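You operate a simulated robot arm through the tools that you are given. There is no shell and no other tool. Be economical: measure what you need, move in short steps, check, and stop when the job is done.

You are at the controls of a simulated two-armed robot. One attempt, no reset.

JOB
Put the white card pack in the grey box; press both box lids home.
Fine: the grey lid lies on the carton: put it on; leave the other pack.

It is judged by the outcome, as a careful person would: the job done as asked, and still so three seconds after it is handed in. It fails if anything else is knocked over, pushed out of place, dropped, spilled or broken. Lids that push on must go on centred and level and be pressed home; caps that screw on are set level and turned clockwise until they are tight.

ROBOT AND FRAMES
Two 7-joint arms with two-finger parallel grippers on one trunk, on a base that drives. Base frame: it is fixed to the floor where the robot stands at the start and does not move with it; the origin is under the middle of the robot, x ahead of it, y to its left, z up; the surface under the hand at the start is at about z = 88. Units: cm, degrees, N and s.
The left shoulder is at the start at [2, 17, 120.3], the right one opposite. With the tool pointing down near the work surface each hand reaches from about 20 to 68 cm from the robot's upright axis, wherever it stands, measured 20 degrees to its own side. Places, roughly: inside of the grey box [30, -10, 90]. Payload 3.8 kg a hand.
The tool frame of a hand sits at the grasp point between the pads (the TCP): z along the fingers, y along the line on which they close. The tips reach 3 cm beyond it. The gripper opens to 11 cm. The fingers are 2 cm wide and 1 cm thick; the gripper's body (4.8 by 11.2 cm) begins 5.5 cm behind the TCP.
Orientation is that of the tool frame in the base frame, as a unit quaternion [w, x, y, z]. With the fingers straight down and closing along the base's y, the tool's x points along the base's -x, its y along +y and its z along -z.

CONTROLS
- The arms move only by the tool arm_command. It takes "left_increments", "right_increments" or both (then of equal length, played together; a hand with none holds still); each is a list of rows, each a list of 6 numbers: the shift along the tool's x, y, z in cm, then the turn, a rotation vector about the tool's x, y, z in degrees. In form: [[tx, ty, tz, wx, wy, wz], ...]. A call has 1 to 8 rows; each row shifts and turns the commanded pose from where the row before left it, along the tool's axes as they then stand. "left_grip" and "right_grip" are, for a hand that has rows, the gripper command, from -1 (fully open) to 1 (shut), values between in proportion, set as the call begins (left out, the last holds). A row lasts 0.2 s, in which the tool goes at most 5 cm and 8.6 degrees; a call with a longer step from one row to the next is refused whole, and so is a gripper value outside its range. A pose out of reach is approached as far as the arm can. The call stops where the force on the tool passes 40 N (or 10 N more than at its start, if that is more) or the arm is blocked; 0.2 s more then pass. Each finger travels about 7.2 cm/s and halts on what it meets, pressing with about 22 N; the grip force reading is that of the motor and also rises with nothing between the fingers. The clock runs only during rows and for 0.2 s after the last one: add rows that do not move to give the fingers time. The reply holds the time, the measured pose of the TCP, the force on the tool along the base axes, the opening and the grip force, in the units named above and with some noise, with the torque about the TCP (base axes, N m) and any sound that the robot's microphone picked up.
- Cameras (640 x 400 px; columns grow to the right, rows downward): "scene" is now at [10.74, -0.8, 135.2]; the picture's right is [-0.11, -0.99, 0.00], its down [-0.60, 0.06, -0.80] and it looks along [0.80, -0.09, -0.60] (base axes); focal length 214 px, centre (320, 200). "left" rides on the left gripper at [7.2, -1.7, -10.3] in its tool frame; the picture's right is [0.23, 0.97, 0.00], its down [-0.76, 0.18, -0.62] and it looks along [-0.61, 0.14, 0.78] (tool axes); focal length 222 px, centre (320, 200). "right" rides on the right gripper at [7.2, 1.7, -10.3] in its tool frame; the picture's right is [-0.23, 0.97, 0.00], its down [-0.76, -0.18, -0.62] and it looks along [-0.61, -0.14, 0.78] (tool axes); focal length 222 px, centre (320, 200). There is no depth. A picture from a camera that has moved, and an enlarged one, comes with that camera's place and axes in the base frame and with its lens.
- snapshot(camera): a new picture of that camera. It takes no simulated time.
- move_column(by): slides the trunk up (or, below 0, down) by that many cm; the arms and the scene camera ride with it, the base frame stays. It gives what a move gives, with no picture.
- drive_base(legs): drives the robot by 1 to 6 legs, each [ahead, turn to the left] in cm and degrees, along the robot's own axes; the way and the turn of a leg run together, so that a leg with both is an arc; at most 150 cm and 180 degrees a leg. The arms and the cameras ride along, it lands a little off, and it stops where it bumps. It gives what a move gives.
- aim_head(pan, tilt): turns the head with the scene camera to pan (to the left, within 80 degrees either way) and tilt (down, from -29 to 69), counted from straight ahead of the robot. It gives what a move gives.
- zoom(camera, box): a new picture of the part [left, top, right, bottom] of that camera's present view, enlarged. It takes no simulated time.
- close_job(): hands the job in; it is judged then, once.

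Go step by step. Nothing tells you exact positions but the pictures and the camera data: compare them with the known pose of the tool, close in by small moves and look again before you grip or let go. The budget is 120 turns and 100 pictures, counting those below and the enlarged ones. Unless the task says otherwise, let go and move clear before handing in, and close with one line.

The tools are called after ">>>" as a command line: name --argument value ..., lists and objects as JSON in quotes. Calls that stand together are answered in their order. arm_command: Moves the arms, as the interface text tells. Its arguments: {"type":"object","properties":{"left_increments":{"type":"array","items":{"type":"array","items":{"type":"number"}}},"left_grip":{"type":"number"},"right_increments":{"type":"array","items":{"type":"array","items":{"type":"number"}}},"right_grip":{"type":"number"}},"required":[]} The other tools are called the same way: move_column (by) slides the trunk up or down; drive_base (legs) drives the base; aim_head (pan, tilt) turns the head that bears the scene camera; snapshot (camera) takes a picture; zoom (camera, box) takes an enlarged picture of a part of a camera's view; close_job () hands the job in.

At the start:

```text
time_s: 0.0
left_tool_pos: [41.27, 8.84, 125.6]
left_tcp_rot: [0.0, 0.0, 1.0, 0.001]
left_wrist_force: [0.4, -0.6, 0.1]
left_torque: [0.01, 0.04, 0.04]
left_finger_gap: 11.04
left_gripper_force: 0.0
right_tool_pos: [32.14, -15.51, 124.73]
right_tcp_rot: [0.0, 0.001, 1.0, 0.0]
right_wrist_force: [0.1, 0.1, -0.4]
right_torque: [0.0, 0.03, 0.01]
right_finger_gap: 11.01
right_gripper_force: 0.0
trunk travel left (down, up): [-30.0, 27.0]
robot x, y, heading: [0.12, -0.11, 0.2]
head pan, tilt: [-6.1, 36.8]
```

scene: 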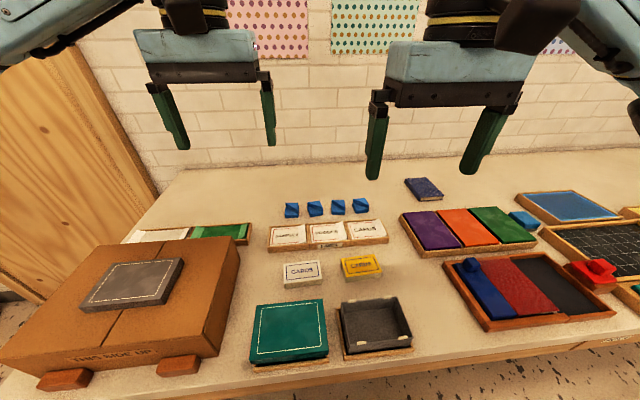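
right: 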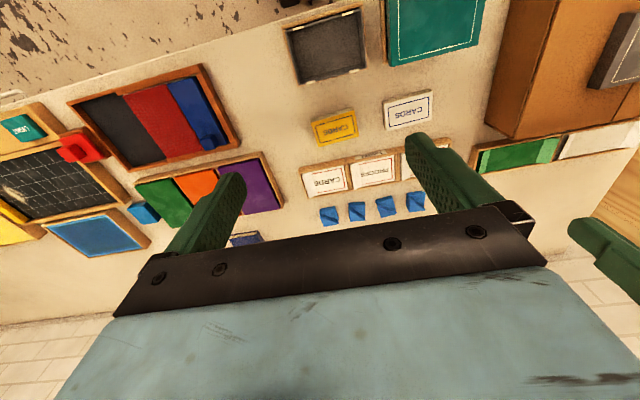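
left: 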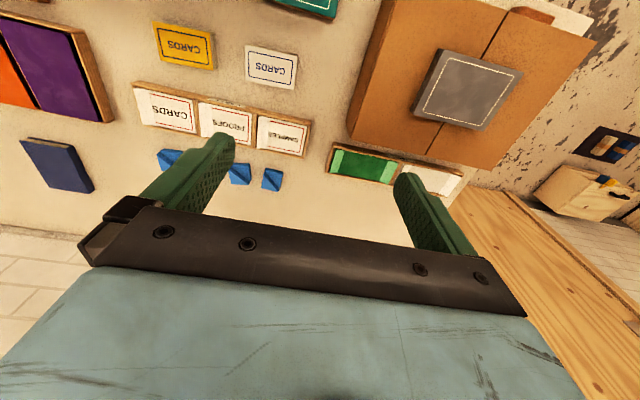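

I see the open grey box, the teal box with a lid on it (probably not pressed home), the white and yellow card packs, and the grey lid on the carton to the left. I'll enlarge the work area first.

>>> zoom --camera "scene" --box '[230, 240, 430, 380]'

>>> zoom --camera "scene" --box '[0, 220, 260, 400]'

>>> zoom --camera "right" --box '[270, 0, 510, 150]'

```text
2.86 times, centred on (330, 310) of scene
camera zoom: at [10.74, -0.8, 135.2], right [-0.11, -0.99, 0.0], down [-0.6, 0.06, -0.8], along [0.8, -0.09, -0.6], focal length 613 px, centre (291, -114)
```

zoom: 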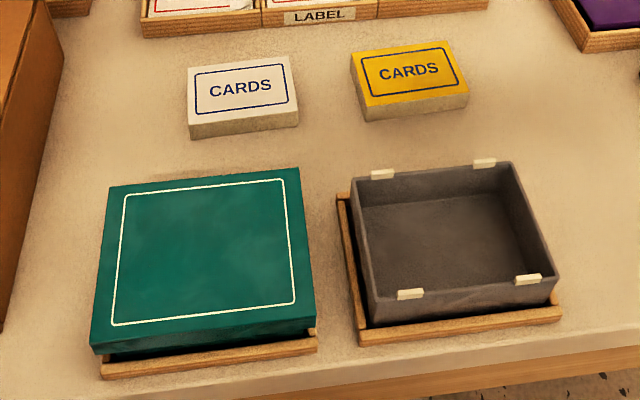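

```text
2.22 times, centred on (130, 310) of scene
camera zoom: at [10.74, -0.8, 135.2], right [-0.11, -0.99, 0.0], down [-0.6, 0.06, -0.8], along [0.8, -0.09, -0.6], focal length 477 px, centre (742, -44)
```

zoom: 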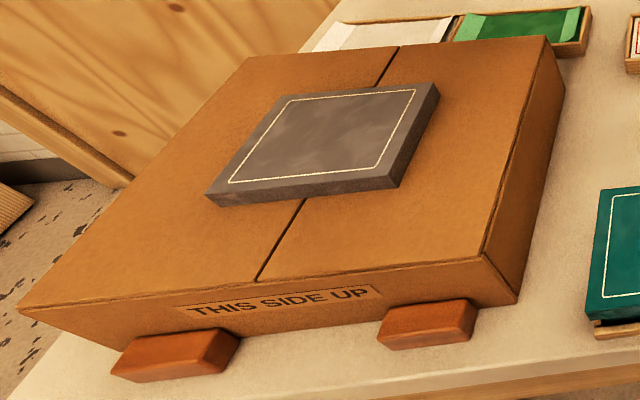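

```text
2.67 times, centred on (390, 75) of right
camera zoom: at [25.02, -13.86, 135.12], right [0.23, 0.97, 0.0], down [0.76, -0.18, 0.62], along [0.61, -0.14, -0.78], focal length 592 px, centre (133, 533)
```

zoom: 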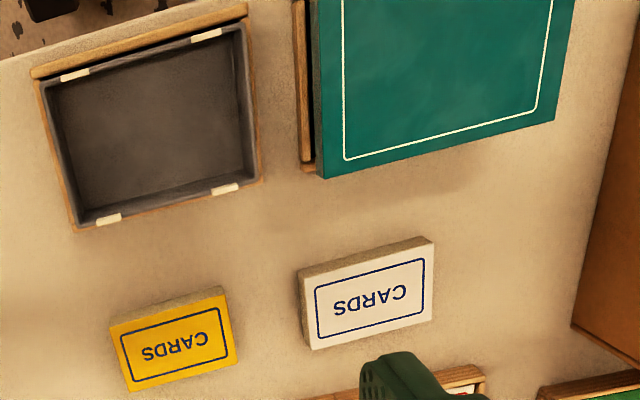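

White pack is near (42.5, -0.2), and the grey box is near (28.5, -13). I'll lower the right hand for a closer top view of both boxes, and the left hand toward the grey lid for a look.

>>> arm_command --right_increments '[[0.1, 1.2, 4.4, 0, 0, 0], [0.1, 1.2, 4.4, 0, 0, 0], [0.1, 1.2, 4.4, 0, 0, 0], [0.1, 1.2, 4.0, 0, 0, 0]]' --left_increments '[[0.5, 4, 2, 0, 0, 0], [0.5, 4, 2, 0, 0, 0], [0.5, 4, 2, 0, 0, 0], [0.5, 4, 2, 0, 0, 0]]'

>>> snapshot --camera "right"

>>> snapshot --camera "left"

```text
time_s: 1.0
left_tool_pos: [38.73, 25.03, 117.8]
left_tcp_rot: [0.0, 0.0, 1.0, -0.001]
left_wrist_force: [-0.4, 0.8, 0.1]
left_torque: [-0.01, 0.02, 0.0]
left_finger_gap: 10.98
left_gripper_force: 0.1
right_tool_pos: [31.87, -10.71, 107.31]
right_tcp_rot: [0.0, 0.002, 1.0, 0.0]
right_wrist_force: [1.0, 0.4, 0.7]
right_torque: [-0.01, -0.02, 0.0]
right_finger_gap: 10.99
right_gripper_force: 0.1
trunk travel left (down, up): [-30.0, 27.0]
robot x, y, heading: [0.1, 0.25, 0.2]
head pan, tilt: [-6.1, 36.8]
```

```text
93 pictures are left
camera right: at [24.76, -9.2, 117.67], right [0.23, 0.97, 0.0], down [0.76, -0.18, 0.62], along [0.61, -0.14, -0.78], focal length 222 px, centre (320, 200)
```

right: 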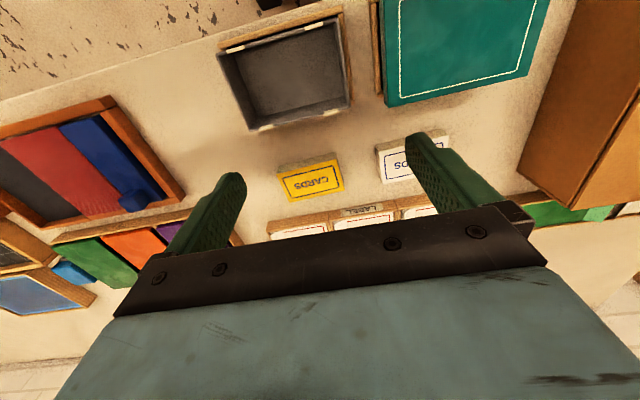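

```text
92 pictures are left
camera left: at [31.47, 23.4, 128.21], right [-0.23, 0.97, 0.0], down [0.76, 0.18, 0.62], along [0.61, 0.14, -0.78], focal length 222 px, centre (320, 200)
```

left: 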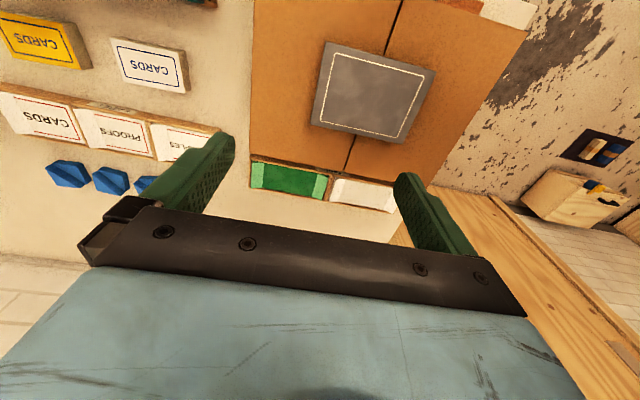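

The pack and boxes are in view from above. I'll enlarge the boxes and the lid to measure them.

>>> zoom --camera "right" --box '[200, 0, 400, 140]'

>>> zoom --camera "left" --box '[290, 20, 460, 150]'

```text
2.86 times, centred on (300, 70) of right
camera zoom: at [24.76, -9.2, 117.67], right [0.23, 0.97, 0.0], down [0.76, -0.18, 0.62], along [0.61, -0.14, -0.78], focal length 635 px, centre (377, 571)
```

zoom: 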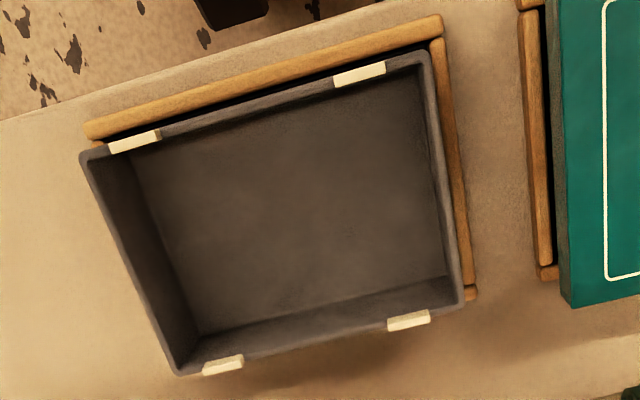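

```text
3.08 times, centred on (375, 85) of left
camera zoom: at [31.47, 23.4, 128.21], right [-0.23, 0.97, 0.0], down [0.76, 0.18, 0.62], along [0.61, 0.14, -0.78], focal length 684 px, centre (151, 554)
```

zoom: 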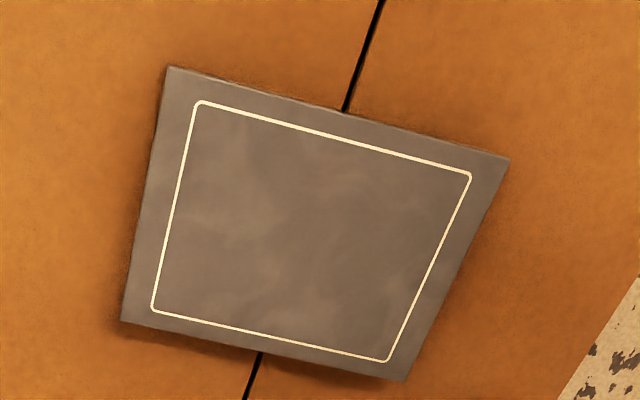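

Box rim comes out near z=93, outer about 7.5 × 11.5, centred (28.6, -13.4). The lid's height needs a better measurement, so I'll enlarge it and the teal lid from the scene camera.

>>> zoom --camera "scene" --box '[70, 245, 200, 325]'

>>> zoom --camera "scene" --box '[235, 285, 345, 375]'

>>> zoom --camera "scene" --box '[270, 245, 400, 300]'

```text
4.92 times, centred on (135, 285) of scene
camera zoom: at [10.71, -0.69, 135.2], right [-0.11, -0.99, 0.0], down [-0.6, 0.06, -0.8], along [0.8, -0.09, -0.6], focal length 1056 px, centre (1231, -218)
```

zoom: 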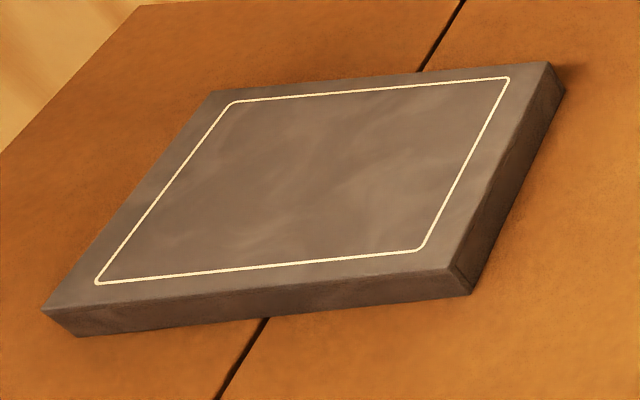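

```text
4.44 times, centred on (290, 330) of scene
camera zoom: at [10.71, -0.69, 135.2], right [-0.11, -0.99, 0.0], down [-0.6, 0.06, -0.8], along [0.8, -0.09, -0.6], focal length 953 px, centre (453, -378)
```

zoom: 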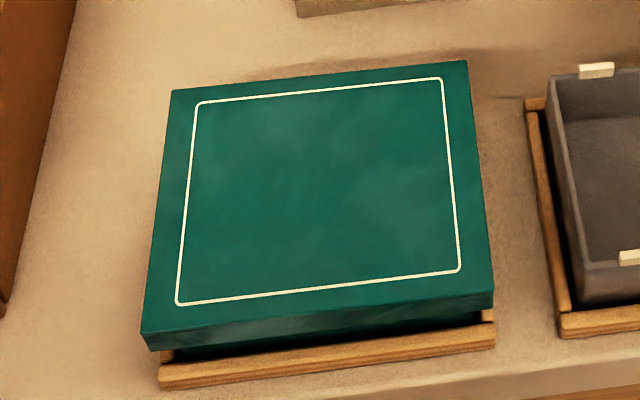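

```text
4.92 times, centred on (335, 272) of scene
camera zoom: at [10.71, -0.69, 135.2], right [-0.11, -0.99, 0.0], down [-0.6, 0.06, -0.8], along [0.8, -0.09, -0.6], focal length 1056 px, centre (246, -157)
```

zoom: 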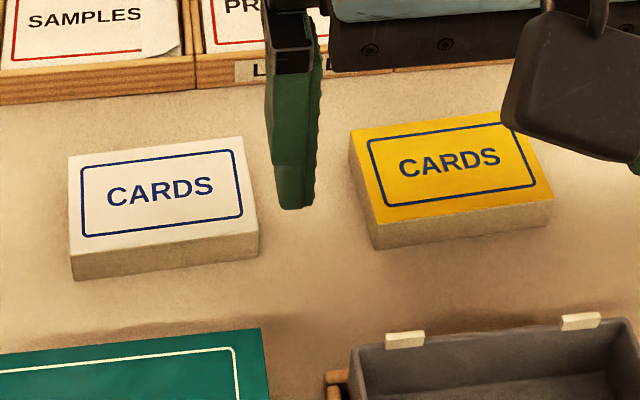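

White pack measures 5.6 × 9 × 2.1 at centre (42.4, 0.1), turned about 1.5°; the lid is 12.9 × 9 × 1.8 with centre (37.3, 30.9) and top z 99.5. I'll move the right hand over the pack to take it across its length.

>>> arm_command --right_increments '[[-2.63, 2.7, 1.5, 0, 0, -0.4], [-2.63, 2.7, 1.5, 0, 0, -0.4], [-2.63, 2.7, 1.5, 0, 0, -0.4], [-2.63, 2.7, 1.5, 0, 0, -0.4], [0, 0, 0, 0, 0, 0]]' --right_grip -1

>>> snapshot --camera "right"

>>> snapshot --camera "scene"

```text
time_s: 2.2
left_tool_pos: [38.62, 24.85, 117.88]
left_tcp_rot: [0.0, 0.001, 1.0, 0.001]
left_wrist_force: [-0.3, -0.4, -0.3]
left_torque: [0.03, 0.04, -0.02]
left_finger_gap: 11.0
left_gripper_force: 0.0
right_tool_pos: [41.93, 0.14, 101.59]
right_tcp_rot: [-0.001, -0.013, 1.0, -0.001]
right_wrist_force: [0.1, 0.8, -0.1]
right_torque: [0.03, -0.01, -0.01]
right_finger_gap: 11.0
right_gripper_force: 0.0
trunk travel left (down, up): [-30.0, 27.0]
robot x, y, heading: [0.06, 0.01, 0.1]
head pan, tilt: [-6.1, 36.8]
```

```text
86 pictures are left
camera right: at [34.74, 1.53, 112.01], right [0.2, 0.98, 0.0], down [0.77, -0.16, 0.62], along [0.61, -0.12, -0.78], focal length 222 px, centre (320, 200)
```

right: 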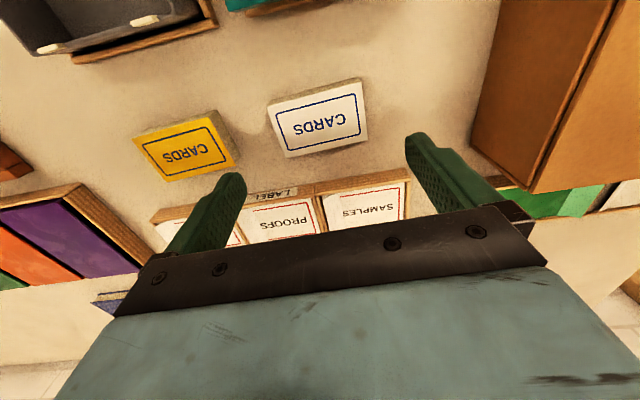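

```text
85 pictures are left
camera scene: at [10.72, -0.84, 135.2], right [-0.11, -0.99, 0.0], down [-0.6, 0.06, -0.8], along [0.8, -0.09, -0.6], focal length 214 px, centre (320, 200)
```

scene: 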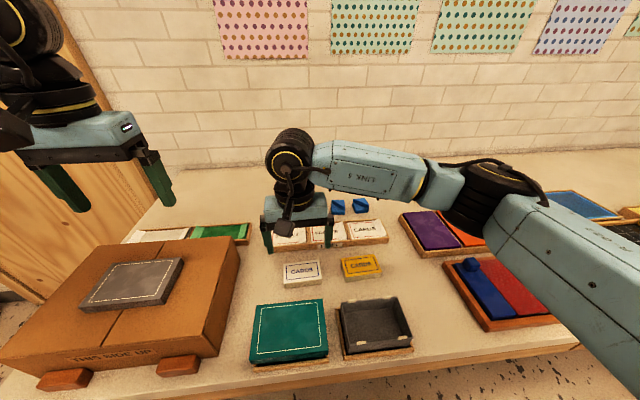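

Hand is aligned over the pack at (42.3, 0.15). Lowering until the tips cover only its upper part, then closing.

>>> arm_command --right_increments '[[-0.35, 0, 3.5, 0, 0, 0], [0, 0, 3.5, 0, 0, 0], [0, 0, 1.8, 0, 0, 0], [0, 0, 0.4, 0, 0, 0], [0, 0, 0, 0, 0, 0]]'

>>> zoom --camera "scene" --box '[250, 215, 390, 300]'

```text
time_s: 3.4
left_tool_pos: [38.75, 24.91, 117.8]
left_tcp_rot: [-0.001, 0.0, 1.0, 0.0]
left_wrist_force: [0.2, -0.1, 0.1]
left_torque: [-0.04, 0.01, -0.02]
left_finger_gap: 11.01
left_gripper_force: 0.1
right_tool_pos: [42.53, 0.21, 92.29]
right_tcp_rot: [0.0, -0.013, 1.0, 0.0]
right_wrist_force: [0.2, -0.5, 0.6]
right_torque: [-0.02, 0.03, 0.01]
right_finger_gap: 11.02
right_gripper_force: 0.1
trunk travel left (down, up): [-30.0, 27.0]
robot x, y, heading: [0.51, 0.1, -0.2]
head pan, tilt: [-6.1, 36.8]
```

```text
4.57 times, centred on (320, 258) of scene
camera zoom: at [10.75, -0.8, 135.2], right [-0.11, -0.99, 0.0], down [-0.6, 0.06, -0.8], along [0.8, -0.09, -0.6], focal length 980 px, centre (320, -63)
```

zoom: 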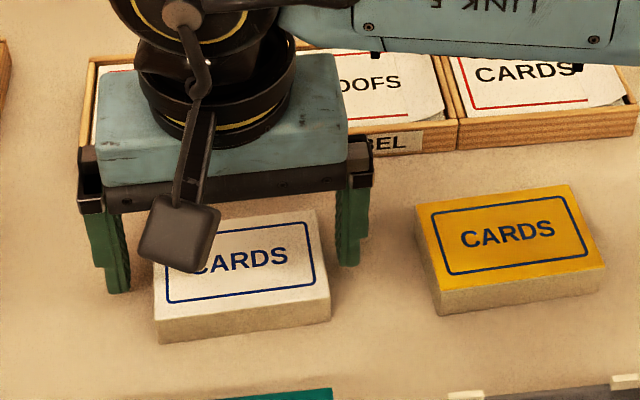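

Fingers straddle the pack's middle. Closing.

>>> arm_command --right_increments '[[0, 0, 0, 0, 0, 0], [0, 0, 0, 0, 0, 0], [0, 0, 0, 0, 0, 0]]' --right_grip 1

>>> zoom --camera "scene" --box '[250, 215, 390, 300]'

```text
time_s: 4.2
left_tool_pos: [38.8, 24.9, 117.88]
left_tcp_rot: [0.0, -0.001, 1.0, 0.0]
left_wrist_force: [-0.4, -0.4, -0.3]
left_torque: [-0.01, -0.01, -0.04]
left_finger_gap: 11.0
left_gripper_force: 0.0
right_tool_pos: [42.49, 0.26, 92.34]
right_tcp_rot: [0.0, -0.013, 1.0, 0.0]
right_wrist_force: [-0.3, -1.2, 0.3]
right_torque: [-0.03, 0.0, -0.02]
right_finger_gap: 8.92
right_gripper_force: 22.0
trunk travel left (down, up): [-30.0, 27.0]
robot x, y, heading: [-0.08, -0.02, 0.1]
head pan, tilt: [-6.1, 36.8]
```

```text
4.57 times, centred on (320, 258) of scene
camera zoom: at [10.75, -0.8, 135.2], right [-0.11, -0.99, 0.0], down [-0.6, 0.06, -0.8], along [0.8, -0.09, -0.6], focal length 980 px, centre (320, -63)
```

zoom: 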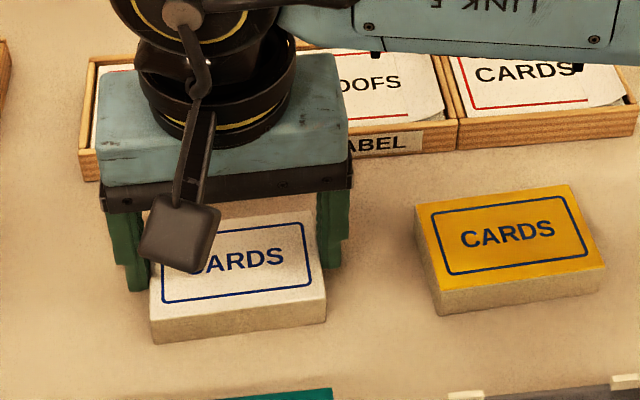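

Held at 8.9 cm. Lifting and carrying over the grey box.

>>> arm_command --right_increments '[[0, 0, -2, 0, 0, 0], [0, 0, -4.5, 0, 0, 0], [0, 0, -4.5, 0, 0, 0], [3.4, -3.4, 0, 0, 0, 0.5], [3.4, -3.4, 0, 0, 0, 0.5], [3.4, -3.4, 0, 0, 0, 0.5], [3.5, -3.4, 0, 0, 0, 0], [0, 0, 0, 0, 0, 0]]'

>>> snapshot --camera "right"

>>> snapshot --camera "scene"

```text
time_s: 6.0
left_tool_pos: [38.87, 24.96, 117.89]
left_tcp_rot: [0.0, 0.0, 1.0, 0.0]
left_wrist_force: [-0.5, 0.2, 0.5]
left_torque: [0.01, 0.01, -0.02]
left_finger_gap: 10.98
left_gripper_force: 0.1
right_tool_pos: [29.21, -13.76, 103.47]
right_tcp_rot: [0.0, 0.0, 1.0, 0.0]
right_wrist_force: [0.5, 1.5, -1.3]
right_torque: [-0.03, 0.02, 0.02]
right_finger_gap: 8.92
right_gripper_force: 22.1
trunk travel left (down, up): [-30.0, 27.0]
robot x, y, heading: [-0.28, 0.19, 0.1]
head pan, tilt: [-6.1, 36.8]
```

```text
82 pictures are left
camera right: at [22.06, -12.09, 113.9], right [0.23, 0.97, 0.0], down [0.76, -0.18, 0.62], along [0.61, -0.14, -0.78], focal length 222 px, centre (320, 200)
```

right: 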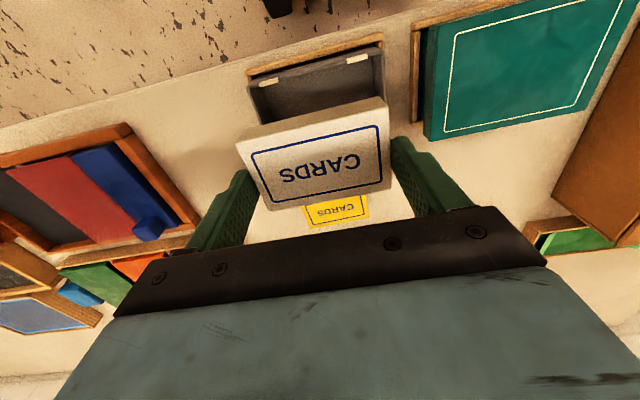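

```text
81 pictures are left
camera scene: at [10.8, -0.74, 135.19], right [-0.11, -0.99, 0.0], down [-0.6, 0.06, -0.8], along [0.8, -0.09, -0.6], focal length 214 px, centre (320, 200)
```

scene: 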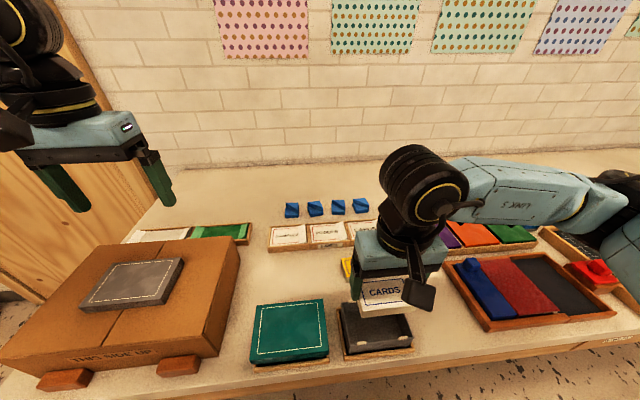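

The pack is held over the box. Correcting slightly and lowering to just above the rim to check alignment.

>>> arm_command --right_increments '[[0.2, 0.2, 2, 0, 0, 0], [0.2, 0.1, 2, 0, 0, 0], [0.05, 0.05, 1.6, 0, 0, 0], [0, 0, 0, 0, 0, 0]]'

>>> zoom --camera "right" --box '[190, 10, 450, 220]'

>>> zoom --camera "scene" --box '[310, 250, 450, 370]'

```text
time_s: 7.0
left_tool_pos: [38.76, 24.85, 117.78]
left_tcp_rot: [0.0, 0.0, 1.0, 0.001]
left_wrist_force: [0.2, 0.0, 0.5]
left_torque: [0.0, 0.0, -0.01]
left_finger_gap: 11.0
left_gripper_force: 0.1
right_tool_pos: [28.68, -13.25, 97.89]
right_tcp_rot: [-0.001, 0.001, 1.0, 0.001]
right_wrist_force: [-0.8, 1.0, -0.7]
right_torque: [0.01, 0.0, -0.01]
right_finger_gap: 8.92
right_gripper_force: 22.0
trunk travel left (down, up): [-30.0, 27.0]
robot x, y, heading: [0.08, -0.31, -0.1]
head pan, tilt: [-6.1, 36.8]
```

```text
1.90 times, centred on (320, 115) of right
camera zoom: at [21.57, -11.64, 108.22], right [0.23, 0.97, 0.0], down [0.76, -0.18, 0.62], along [0.61, -0.14, -0.78], focal length 423 px, centre (320, 362)
```

zoom: 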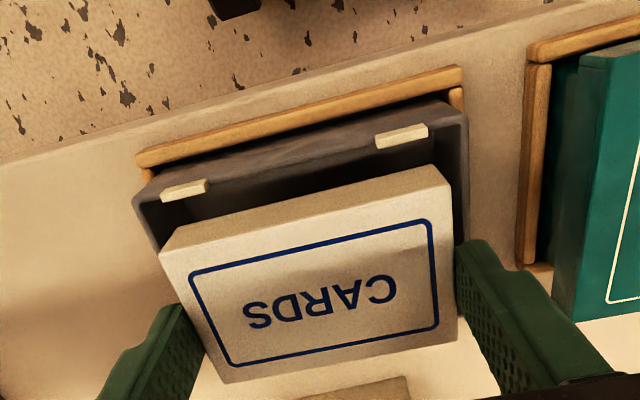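

```text
3.33 times, centred on (380, 310) of scene
camera zoom: at [10.74, -0.8, 135.2], right [-0.11, -0.99, 0.0], down [-0.6, 0.06, -0.8], along [0.8, -0.09, -0.6], focal length 715 px, centre (120, -167)
```

zoom: 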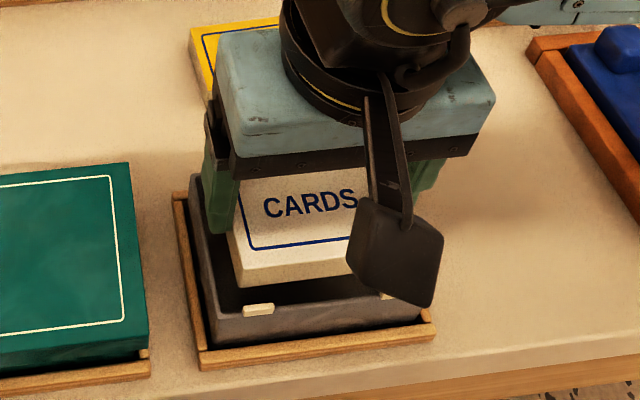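

The pack is centred in y; it needs about 0.3 cm toward the robot. Lowering so it enters the box with the fingertips just above the rim.

>>> arm_command --right_increments '[[0.3, -0.1, 0.0, 0, 0, 0], [0, 0, 0.7, 0, 0, 0], [0, 0, 0.6, 0, 0, 0], [0, 0, 0.2, 0, 0, 0], [0, 0, 0, 0, 0, 0]]'

>>> zoom --camera "right" --box '[190, 10, 450, 220]'

>>> zoom --camera "scene" --box '[310, 270, 450, 370]'

```text
time_s: 8.2
left_tool_pos: [38.85, 24.85, 117.87]
left_tcp_rot: [0.0, 0.0, 1.0, -0.001]
left_wrist_force: [0.2, 0.3, 0.2]
left_torque: [-0.01, -0.02, 0.04]
left_finger_gap: 11.0
left_gripper_force: 0.1
right_tool_pos: [28.3, -13.19, 96.27]
right_tcp_rot: [0.0, 0.0, 1.0, 0.0]
right_wrist_force: [-0.4, 0.4, -0.5]
right_torque: [0.01, 0.02, 0.01]
right_finger_gap: 8.93
right_gripper_force: 22.7
trunk travel left (down, up): [-30.0, 27.0]
robot x, y, heading: [0.39, -0.15, -0.2]
head pan, tilt: [-6.1, 36.8]
```

```text
1.90 times, centred on (320, 115) of right
camera zoom: at [21.18, -11.65, 106.66], right [0.23, 0.97, 0.0], down [0.76, -0.18, 0.62], along [0.61, -0.14, -0.78], focal length 423 px, centre (320, 362)
```

zoom: 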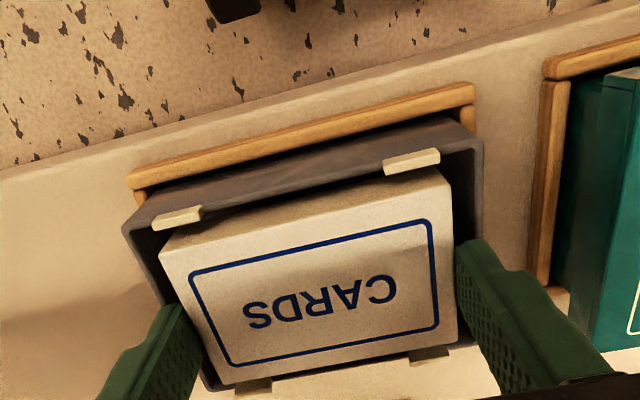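

```text
4.00 times, centred on (380, 320) of scene
camera zoom: at [10.75, -0.8, 135.2], right [-0.11, -0.99, 0.0], down [-0.6, 0.06, -0.8], along [0.8, -0.09, -0.6], focal length 858 px, centre (80, -280)
```

zoom: 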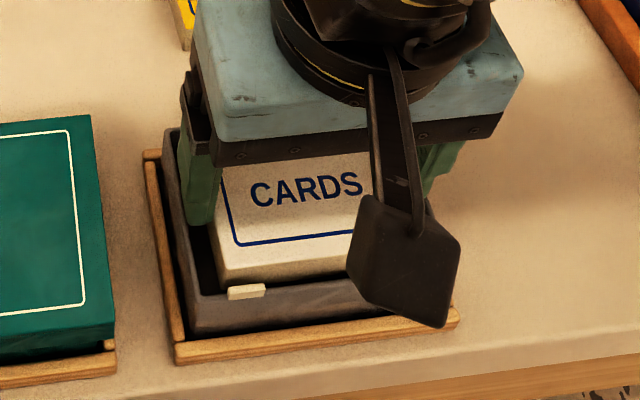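

The pack sits inside the rim outline with clearance all round. Releasing it with a small opening so it settles in the box.

>>> arm_command --right_increments '[[0, 0, 0, 0, 0, 0], [0, 0, 0, 0, 0, 0], [0, 0, 0, 0, 0, 0]]' --right_grip -0.8

>>> arm_command --right_increments '[[0, 0, -2, 0, 0, 0], [0, 0, -4, 0, 0, 0], [0, 0, -4, 0, 0, 0], [0, 0, 0, 0, 0, 0]]'

>>> snapshot --camera "right"

```text
time_s: 9.0
left_tool_pos: [38.86, 24.96, 117.84]
left_tcp_rot: [0.0, 0.0, 1.0, 0.0]
left_wrist_force: [0.1, -1.1, 1.2]
left_torque: [0.0, -0.04, 0.01]
left_finger_gap: 11.0
left_gripper_force: 0.0
right_tool_pos: [28.38, -13.26, 96.24]
right_tcp_rot: [0.001, -0.001, 1.0, 0.0]
right_wrist_force: [0.0, -0.2, 0.5]
right_torque: [0.0, 0.01, 0.03]
right_finger_gap: 9.88
right_gripper_force: 0.0
trunk travel left (down, up): [-30.0, 27.0]
robot x, y, heading: [-0.16, 0.19, 0.1]
head pan, tilt: [-6.1, 36.8]
```

```text
time_s: 10.0
left_tool_pos: [38.88, 24.87, 117.77]
left_tcp_rot: [0.001, 0.0, 1.0, 0.0]
left_wrist_force: [0.3, -0.3, -0.7]
left_torque: [0.0, 0.02, -0.02]
left_finger_gap: 11.01
left_gripper_force: 0.1
right_tool_pos: [28.42, -13.66, 106.11]
right_tcp_rot: [0.0, 0.0, 1.0, 0.0]
right_wrist_force: [-0.1, 0.6, -0.7]
right_torque: [0.01, 0.04, 0.06]
right_finger_gap: 9.88
right_gripper_force: 0.0
trunk travel left (down, up): [-30.0, 27.0]
robot x, y, heading: [-0.22, 0.19, -0.0]
head pan, tilt: [-6.1, 36.8]
```

```text
76 pictures are left
camera right: at [21.27, -11.95, 116.53], right [0.23, 0.97, 0.0], down [0.76, -0.18, 0.62], along [0.61, -0.14, -0.78], focal length 222 px, centre (320, 200)
```

right: 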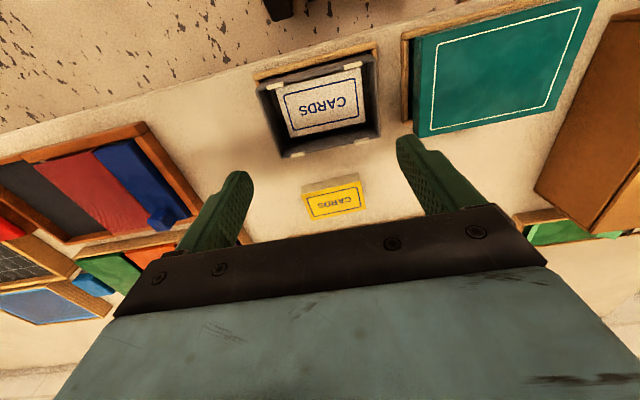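

The pack is in the box. Next I check it lies flat and measure the teal lid.

>>> zoom --camera "right" --box '[240, 0, 400, 160]'

>>> zoom --camera "right" --box '[390, 0, 610, 150]'

```text
2.50 times, centred on (320, 80) of right
camera zoom: at [21.27, -11.95, 116.53], right [0.23, 0.97, 0.0], down [0.76, -0.18, 0.62], along [0.61, -0.14, -0.78], focal length 555 px, centre (320, 500)
```

zoom: 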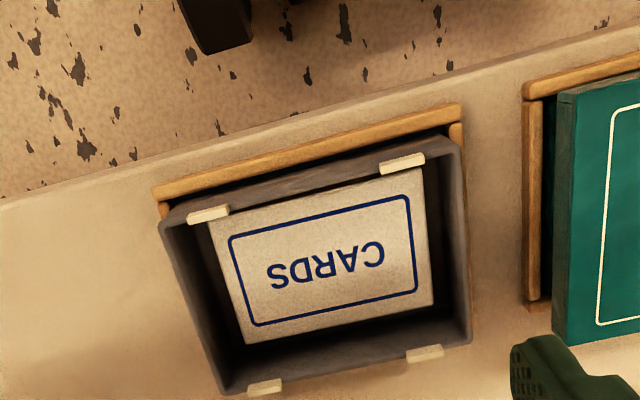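

```text
2.67 times, centred on (500, 75) of right
camera zoom: at [21.27, -11.95, 116.53], right [0.23, 0.97, 0.0], down [0.76, -0.18, 0.62], along [0.61, -0.14, -0.78], focal length 592 px, centre (-160, 533)
```

zoom: 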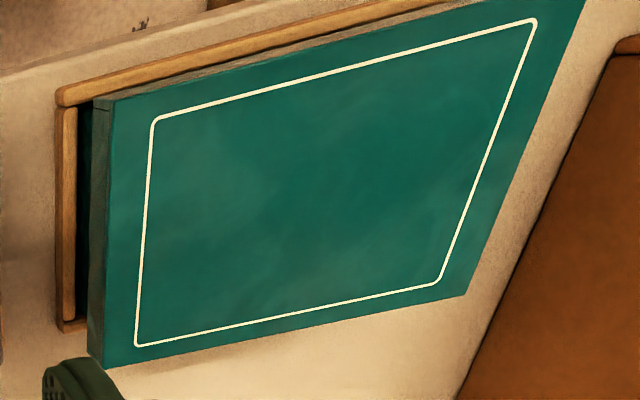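

Pack lies flat inside. The teal lid is level and spans about x 24.3–33.4, y -3.8–9.4 with top near z 93.5; I'll shut the right fingers and go above its centre to press.

>>> arm_command --right_increments '[[-0.1, 4.1, 0, 0, 0, 0], [-0.1, 4.1, 0, 0, 0, 0], [-0.1, 4.1, 0, 0, 0, 0], [-0.1, 4.1, 0, 0, 0, 0], [0, 0, 4, 0, 0, 0], [0, 0, 3, 0, 0, 0], [0, 0, 0, 0, 0, 0]]' --right_grip 1

>>> snapshot --camera "right"

>>> zoom --camera "scene" --box '[220, 260, 380, 370]'

```text
time_s: 11.6
left_tool_pos: [38.9, 24.93, 117.95]
left_tcp_rot: [0.0, 0.0, 1.0, 0.0]
left_wrist_force: [-0.6, 0.0, 0.2]
left_torque: [0.02, 0.02, -0.02]
left_finger_gap: 11.01
left_gripper_force: 0.1
right_tool_pos: [28.61, 3.04, 99.22]
right_tcp_rot: [0.0, 0.0, 1.0, 0.0]
right_wrist_force: [-0.3, 0.5, -0.5]
right_torque: [0.0, 0.03, 0.0]
right_finger_gap: 0.0
right_gripper_force: 21.6
trunk travel left (down, up): [-30.0, 27.0]
robot x, y, heading: [-0.11, -0.16, -0.4]
head pan, tilt: [-6.1, 36.8]
```

```text
73 pictures are left
camera right: at [21.33, 4.62, 109.64], right [0.23, 0.97, 0.0], down [0.76, -0.18, 0.62], along [0.61, -0.14, -0.78], focal length 222 px, centre (320, 200)
```

right: 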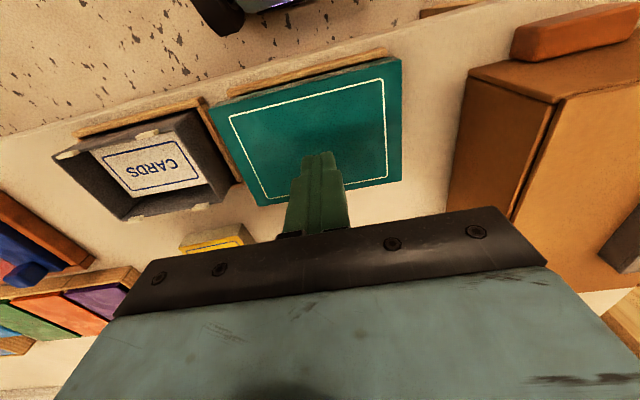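

```text
3.64 times, centred on (300, 315) of scene
camera zoom: at [10.74, -0.82, 135.2], right [-0.11, -0.99, 0.0], down [-0.6, 0.06, -0.8], along [0.8, -0.09, -0.6], focal length 780 px, centre (393, -218)
```

zoom: 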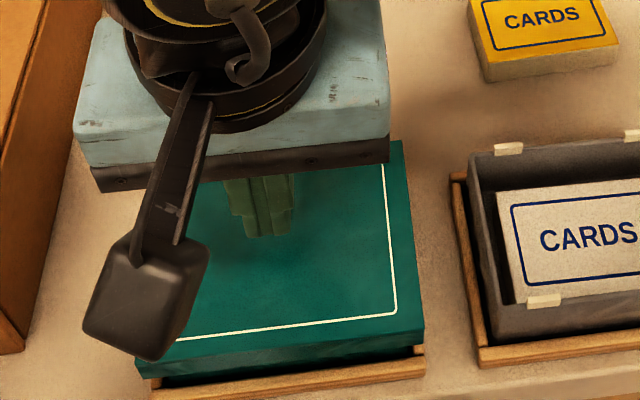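

The fingertip is over the lid's centre (28.8, 2.6). Pressing down gently and watching the force and sound.

>>> arm_command --right_increments '[[-0.2, -0.4, 1.0, 0, 0, 0], [0, 0, 0.8, 0, 0, 0], [0, 0, 0.4, 0, 0, 0], [0, 0, 0.4, 0, 0, 0], [0, 0, 0.3, 0, 0, 0], [0, 0, 0.3, 0, 0, 0], [0, 0, 0.3, 0, 0, 0], [0, 0, 0.3, 0, 0, 0]]'

```text
time_s: 13.2
left_tool_pos: [38.77, 24.81, 117.9]
left_tcp_rot: [0.001, 0.0, 1.0, 0.0]
left_wrist_force: [0.0, 0.7, -0.4]
left_torque: [-0.01, -0.01, -0.02]
left_finger_gap: 10.99
left_gripper_force: 0.1
right_tool_pos: [28.92, 2.92, 96.2]
right_tcp_rot: [0.002, 0.0, 1.0, 0.003]
right_wrist_force: [-4.3, -5.9, 16.8]
right_torque: [-0.19, 0.22, 0.03]
right_finger_gap: 0.02
right_gripper_force: 22.3
trunk travel left (down, up): [-30.0, 27.0]
robot x, y, heading: [0.06, -0.04, 0.0]
head pan, tilt: [-6.1, 36.8]
stopped in row 7 (right hand): the force on the tool passed its limit at 45 N (the readings are from after the stop); the commanded pose is now the measured one
```

Force rose to 45 N with the tip stopped at about z 93.2 and no click. I'll lift off and look at the lid.

>>> arm_command --right_increments '[[0, 0, -2, 0, 0, 0], [0.0, -3, -4, 0, 0, 0], [0.0, -4, -3, 0, 0, 0], [0, -4, 0, 0, 0, 0], [0, 0, 0, 0, 0, 0]]'

>>> zoom --camera "scene" --box '[235, 285, 345, 375]'

>>> snapshot --camera "right"

```text
time_s: 14.4
left_tool_pos: [38.77, 25.04, 117.82]
left_tcp_rot: [0.0, 0.0, 1.0, 0.0]
left_wrist_force: [-0.5, -0.7, 0.2]
left_torque: [0.06, -0.04, -0.02]
left_finger_gap: 10.99
left_gripper_force: 0.1
right_tool_pos: [29.06, -8.11, 105.24]
right_tcp_rot: [0.003, -0.001, 1.0, 0.002]
right_wrist_force: [-0.9, 0.7, 0.7]
right_torque: [-0.04, 0.03, -0.05]
right_finger_gap: 0.0
right_gripper_force: 22.1
trunk travel left (down, up): [-30.0, 27.0]
robot x, y, heading: [-0.28, -0.41, -0.1]
head pan, tilt: [-6.1, 36.8]
```

```text
4.44 times, centred on (290, 330) of scene
camera zoom: at [10.76, -0.72, 135.2], right [-0.11, -0.99, 0.0], down [-0.6, 0.06, -0.8], along [0.8, -0.09, -0.6], focal length 953 px, centre (453, -378)
```

zoom: 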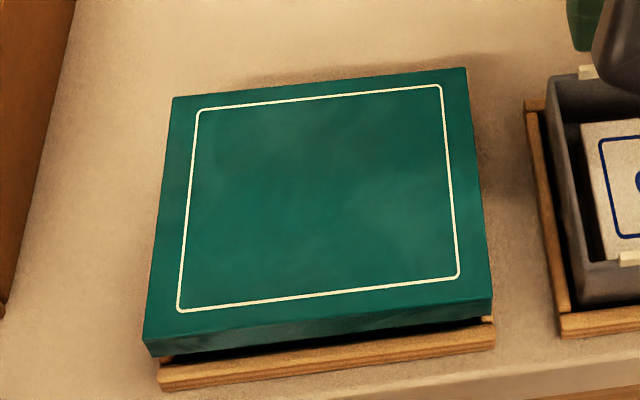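

```text
70 pictures are left
camera right: at [21.79, -6.57, 115.65], right [0.23, 0.97, 0.01], down [0.76, -0.18, 0.63], along [0.61, -0.14, -0.78], focal length 222 px, centre (320, 200)
```

right: 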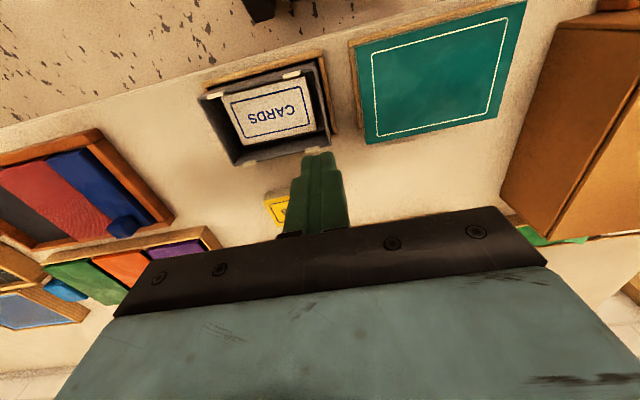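

The lid went down about 0.4 cm, evenly. I'll press it again at the centre and toward each long edge to see whether it goes any further.

>>> arm_command --right_increments '[[0, 3.5, 2, 0, 0, 0], [0, 3.5, 2, 0, 0, 0], [0, 3.5, 2, 0, 0, 0], [0.2, 0.2, 2, 0, 0, 0], [0, 0, 0.7, 0, 0, 0], [0, 0, 0.3, 0, 0, 0], [0, 0, 0.3, 0, 0, 0], [0, 0, 0.3, 0, 0, 0]]'

>>> arm_command --right_increments '[[0, 0, 0.3, 0, 0, 0], [0, 0, 0.3, 0, 0, 0], [0, 0, 0.3, 0, 0, 0], [0, 0, 0.3, 0, 0, 0], [0, 0, 0.3, 0, 0, 0]]'

```text
time_s: 16.1
left_tool_pos: [38.87, 24.8, 117.85]
left_tcp_rot: [0.001, 0.0, 1.0, 0.0]
left_wrist_force: [0.0, 0.1, 0.0]
left_torque: [0.0, 0.01, 0.0]
left_finger_gap: 11.0
left_gripper_force: 0.0
right_tool_pos: [28.83, 2.71, 96.19]
right_tcp_rot: [0.005, -0.002, 1.0, 0.008]
right_wrist_force: [-4.3, -2.7, 16.5]
right_torque: [-0.09, 0.23, -0.04]
right_finger_gap: 0.02
right_gripper_force: 21.6
trunk travel left (down, up): [-30.0, 27.0]
robot x, y, heading: [0.48, -0.07, 0.0]
head pan, tilt: [-6.1, 36.8]
stopped in row 8 (right hand): the force on the tool passed its limit at 46 N (the readings are from after the stop); the commanded pose is now the measured one
```

```text
time_s: 16.5
left_tool_pos: [38.79, 24.81, 117.97]
left_tcp_rot: [-0.001, 0.0, 1.0, 0.0]
left_wrist_force: [0.2, 0.4, -1.0]
left_torque: [-0.01, 0.01, 0.0]
left_finger_gap: 10.99
left_gripper_force: 0.1
right_tool_pos: [28.84, 2.59, 96.29]
right_tcp_rot: [0.008, -0.002, 1.0, 0.009]
right_wrist_force: [-6.4, -5.9, 17.9]
right_torque: [-0.17, 0.32, 0.03]
right_finger_gap: 0.01
right_gripper_force: 22.2
trunk travel left (down, up): [-30.0, 27.0]
robot x, y, heading: [-0.27, 0.21, -0.4]
head pan, tilt: [-6.1, 36.8]
stopped in row 2 (right hand): the force on the tool passed its limit at 46 N (the readings are from after the stop); the commanded pose is now the measured one
```

It's solid at the centre. Now the near and far edges, in turn.

>>> arm_command --right_increments '[[0, 0, -1, 0, 0, 0], [3.2, 0, 0, 0, 0, 0], [0, 0, 0.7, 0, 0, 0], [0, 0, 0.3, 0, 0, 0], [0, 0, 0.3, 0, 0, 0], [0, 0, 0.3, 0, 0, 0], [0, 0, 0.3, 0, 0, 0]]'

>>> arm_command --right_increments '[[0, 0, -1, 0, 0, 0], [-3.2, 0, 0, 0, 0, 0], [-3.2, 0, 0, 0, 0, 0], [0, 0, 0.7, 0, 0, 0], [0, 0, 0.3, 0, 0, 0], [0, 0, 0.3, 0, 0, 0], [0, 0, 0.3, 0, 0, 0], [0, 0, 0.3, 0, 0, 0]]'

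>>> arm_command --right_increments '[[0, 0, -2, 0, 0, 0], [2, -3, -4, 0, 0, 0], [0.8, -4, -3, 0, 0, 0], [0, -4, 0, 0, 0, 0], [0, -4, 0, 0, 0, 0], [0, 0, 0, 0, 0, 0]]'

>>> zoom --camera "scene" --box '[235, 285, 345, 375]'

```text
time_s: 17.8
left_tool_pos: [38.74, 24.71, 117.7]
left_tcp_rot: [0.001, 0.002, 1.0, -0.001]
left_wrist_force: [0.1, -0.3, -0.2]
left_torque: [0.0, -0.02, 0.01]
left_finger_gap: 11.0
left_gripper_force: 0.0
right_tool_pos: [25.76, 3.01, 96.32]
right_tcp_rot: [0.011, 0.0, 1.0, 0.012]
right_wrist_force: [-5.5, -5.2, 17.9]
right_torque: [-0.19, 0.33, 0.0]
right_finger_gap: 0.01
right_gripper_force: 22.3
trunk travel left (down, up): [-30.0, 27.0]
robot x, y, heading: [-0.18, -0.27, 0.3]
head pan, tilt: [-6.1, 36.8]
stopped in row 6 (right hand): the force on the tool passed its limit at 45 N (the readings are from after the stop); the commanded pose is now the measured one
```

```text
time_s: 19.4
left_tool_pos: [38.7, 24.81, 117.87]
left_tcp_rot: [0.0, 0.001, 1.0, 0.0]
left_wrist_force: [0.1, 0.6, 0.1]
left_torque: [0.02, 0.01, 0.01]
left_finger_gap: 11.01
left_gripper_force: 0.0
right_tool_pos: [32.32, 3.11, 96.27]
right_tcp_rot: [0.014, 0.0, 1.0, 0.015]
right_wrist_force: [-4.0, -5.4, 17.6]
right_torque: [-0.17, 0.32, -0.01]
right_finger_gap: 0.0
right_gripper_force: 21.3
trunk travel left (down, up): [-30.0, 27.0]
robot x, y, heading: [0.31, 0.04, -0.2]
head pan, tilt: [-6.1, 36.8]
stopped in row 8 (right hand): the force on the tool passed its limit at 44 N (the readings are from after the stop); the commanded pose is now the measured one
```

```text
refused: row 2 steps farther than a row can; nothing moved
```

```text
4.44 times, centred on (290, 330) of scene
camera zoom: at [10.63, -0.92, 135.21], right [-0.11, -0.99, 0.0], down [-0.6, 0.06, -0.8], along [0.8, -0.09, -0.6], focal length 953 px, centre (453, -378)
```

zoom: 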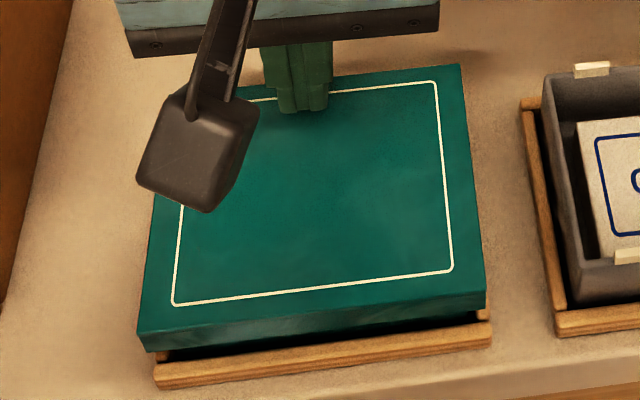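

The lid stops at the same height at centre, near and far, so the teal lid is level and home. Raising the right hand and clearing it well to the right.

>>> arm_command --right_increments '[[0, 0, -3, 0, 0, 0], [0, 0, -4, 0, 0, 0], [0, -2, -4, 0, 0, 0], [0, -4.5, 0, 0, 0, 0], [0, -4.5, 0, 0, 0, 0], [0, -4.5, 0, 0, 0, 0], [0, -4.5, 0, 0, 0, 0], [0, -4.5, 0, 0, 0, 0]]'

>>> arm_command --right_increments '[[0, -4.5, 0, 0, 0, 0], [0, -4.5, 0, 0, 0, 0], [0, -4.5, 0, 0, 0, 0], [0, -4.5, 0, 0, 0, 0], [0, 0, 0, 0, 0, 0], [0, 0, 0, 0, 0, 0], [0, 0, 0, 0, 0, 0], [0, 0, 0, 0, 0, 0]]' --left_increments '[[0, 1, 0, 0, 0, -8.5], [0, 1, 0, 0, 0, -8.5], [0, 1, 0, 0, 0, -8.5], [0, 1, 0, 0, 0, -8.5], [0, 0, 0, 0, 0, -8.5], [0, 0, 0, 0, 0, -8.5], [0, 0, 0, 0, 0, -8.5], [0, 0, 0, 0, 0, -8.5]]'

>>> snapshot --camera "scene"

```text
time_s: 21.2
left_tool_pos: [38.72, 24.79, 117.87]
left_tcp_rot: [0.0, 0.001, 1.0, 0.0]
left_wrist_force: [-0.7, -1.3, 0.6]
left_torque: [0.04, -0.01, -0.01]
left_finger_gap: 10.98
left_gripper_force: 0.2
right_tool_pos: [32.17, -21.59, 106.13]
right_tcp_rot: [0.014, -0.001, 1.0, 0.014]
right_wrist_force: [-0.8, -0.5, -0.6]
right_torque: [-0.01, -0.01, -0.02]
right_finger_gap: 0.0
right_gripper_force: 21.8
trunk travel left (down, up): [-30.0, 27.0]
robot x, y, heading: [0.3, -0.26, -0.2]
head pan, tilt: [-6.1, 36.8]
```

```text
time_s: 23.0
left_tool_pos: [37.98, 28.73, 117.74]
left_tcp_rot: [0.0, -0.56, 0.829, -0.001]
left_wrist_force: [0.7, -0.6, 0.3]
left_torque: [-0.01, -0.02, -0.01]
left_finger_gap: 11.01
left_gripper_force: 0.1
right_tool_pos: [32.23, -39.5, 105.79]
right_tcp_rot: [0.014, -0.001, 1.0, 0.014]
right_wrist_force: [0.2, -0.2, -0.7]
right_torque: [0.01, 0.02, 0.03]
right_finger_gap: 0.01
right_gripper_force: 22.3
trunk travel left (down, up): [-30.0, 27.0]
robot x, y, heading: [0.07, 0.12, -0.2]
head pan, tilt: [-6.1, 36.8]
```

```text
68 pictures are left
camera scene: at [10.72, -0.85, 135.2], right [-0.11, -0.99, 0.0], down [-0.6, 0.06, -0.8], along [0.8, -0.09, -0.6], focal length 214 px, centre (320, 200)
```

scene: 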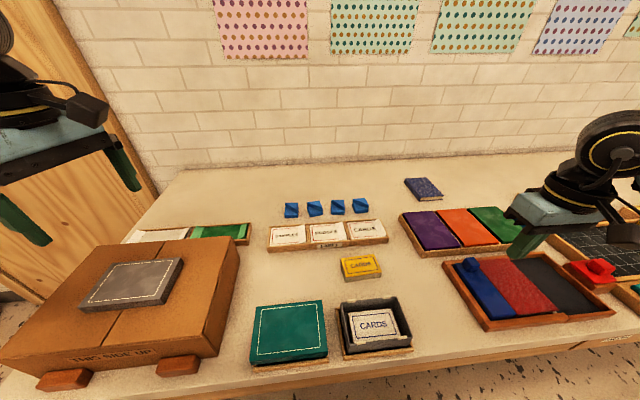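

The right hand is clear. Finishing the left turn to 91° so the fingers close across the lid's short side, then moving above it.

>>> arm_command --left_increments '[[0, 0, 0, 0, 0, -7.7], [0, 0, 0, 0, 0, -7.7], [0, 0, 0, 0, 0, -7.7], [-1.1, 0.35, 3.5, 0, 0, 0], [-1.1, 0.35, 3.5, 0, 0, 0], [0, 0, 0, 0, 0, 0]]' --left_grip -1

>>> snapshot --camera "left"

>>> snapshot --camera "scene"

```text
time_s: 24.4
left_tool_pos: [37.32, 30.73, 111.0]
left_tcp_rot: [0.0, 0.713, -0.701, 0.001]
left_wrist_force: [0.2, 0.2, -0.6]
left_torque: [0.02, -0.03, -0.02]
left_finger_gap: 11.0
left_gripper_force: 0.1
right_tool_pos: [32.34, -39.47, 106.0]
right_tcp_rot: [0.014, 0.0, 1.0, 0.014]
right_wrist_force: [0.2, -0.4, 0.3]
right_torque: [0.01, 0.02, 0.01]
right_finger_gap: 0.01
right_gripper_force: 22.5
trunk travel left (down, up): [-30.0, 27.0]
robot x, y, heading: [-0.05, -0.08, 0.0]
head pan, tilt: [-6.1, 36.8]
```

```text
67 pictures are left
camera left: at [39.1, 23.57, 121.33], right [-0.97, -0.25, 0.0], down [-0.19, 0.76, 0.62], along [-0.15, 0.6, -0.78], focal length 222 px, centre (320, 200)
```

left: 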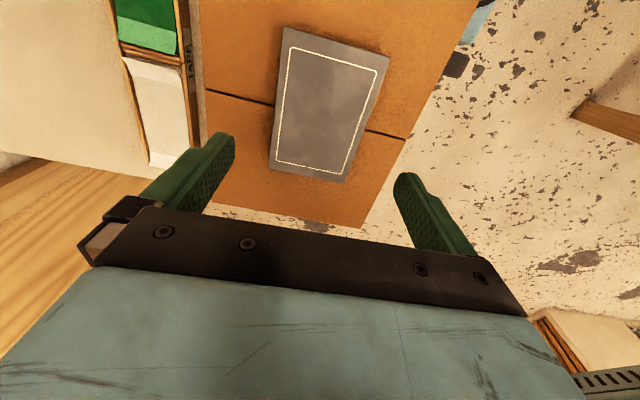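

```text
66 pictures are left
camera scene: at [10.74, -0.87, 135.2], right [-0.11, -0.99, 0.0], down [-0.6, 0.06, -0.8], along [0.8, -0.09, -0.6], focal length 214 px, centre (320, 200)
```

scene: 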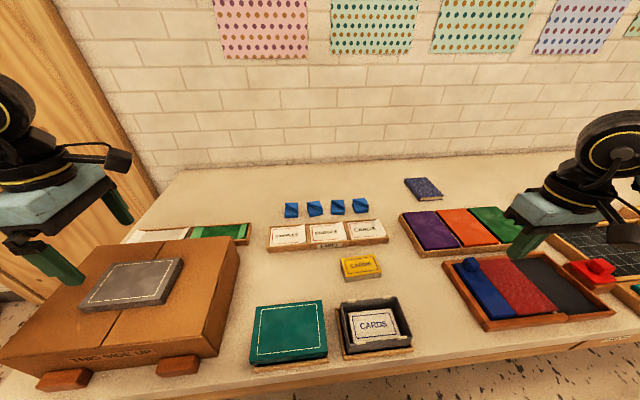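

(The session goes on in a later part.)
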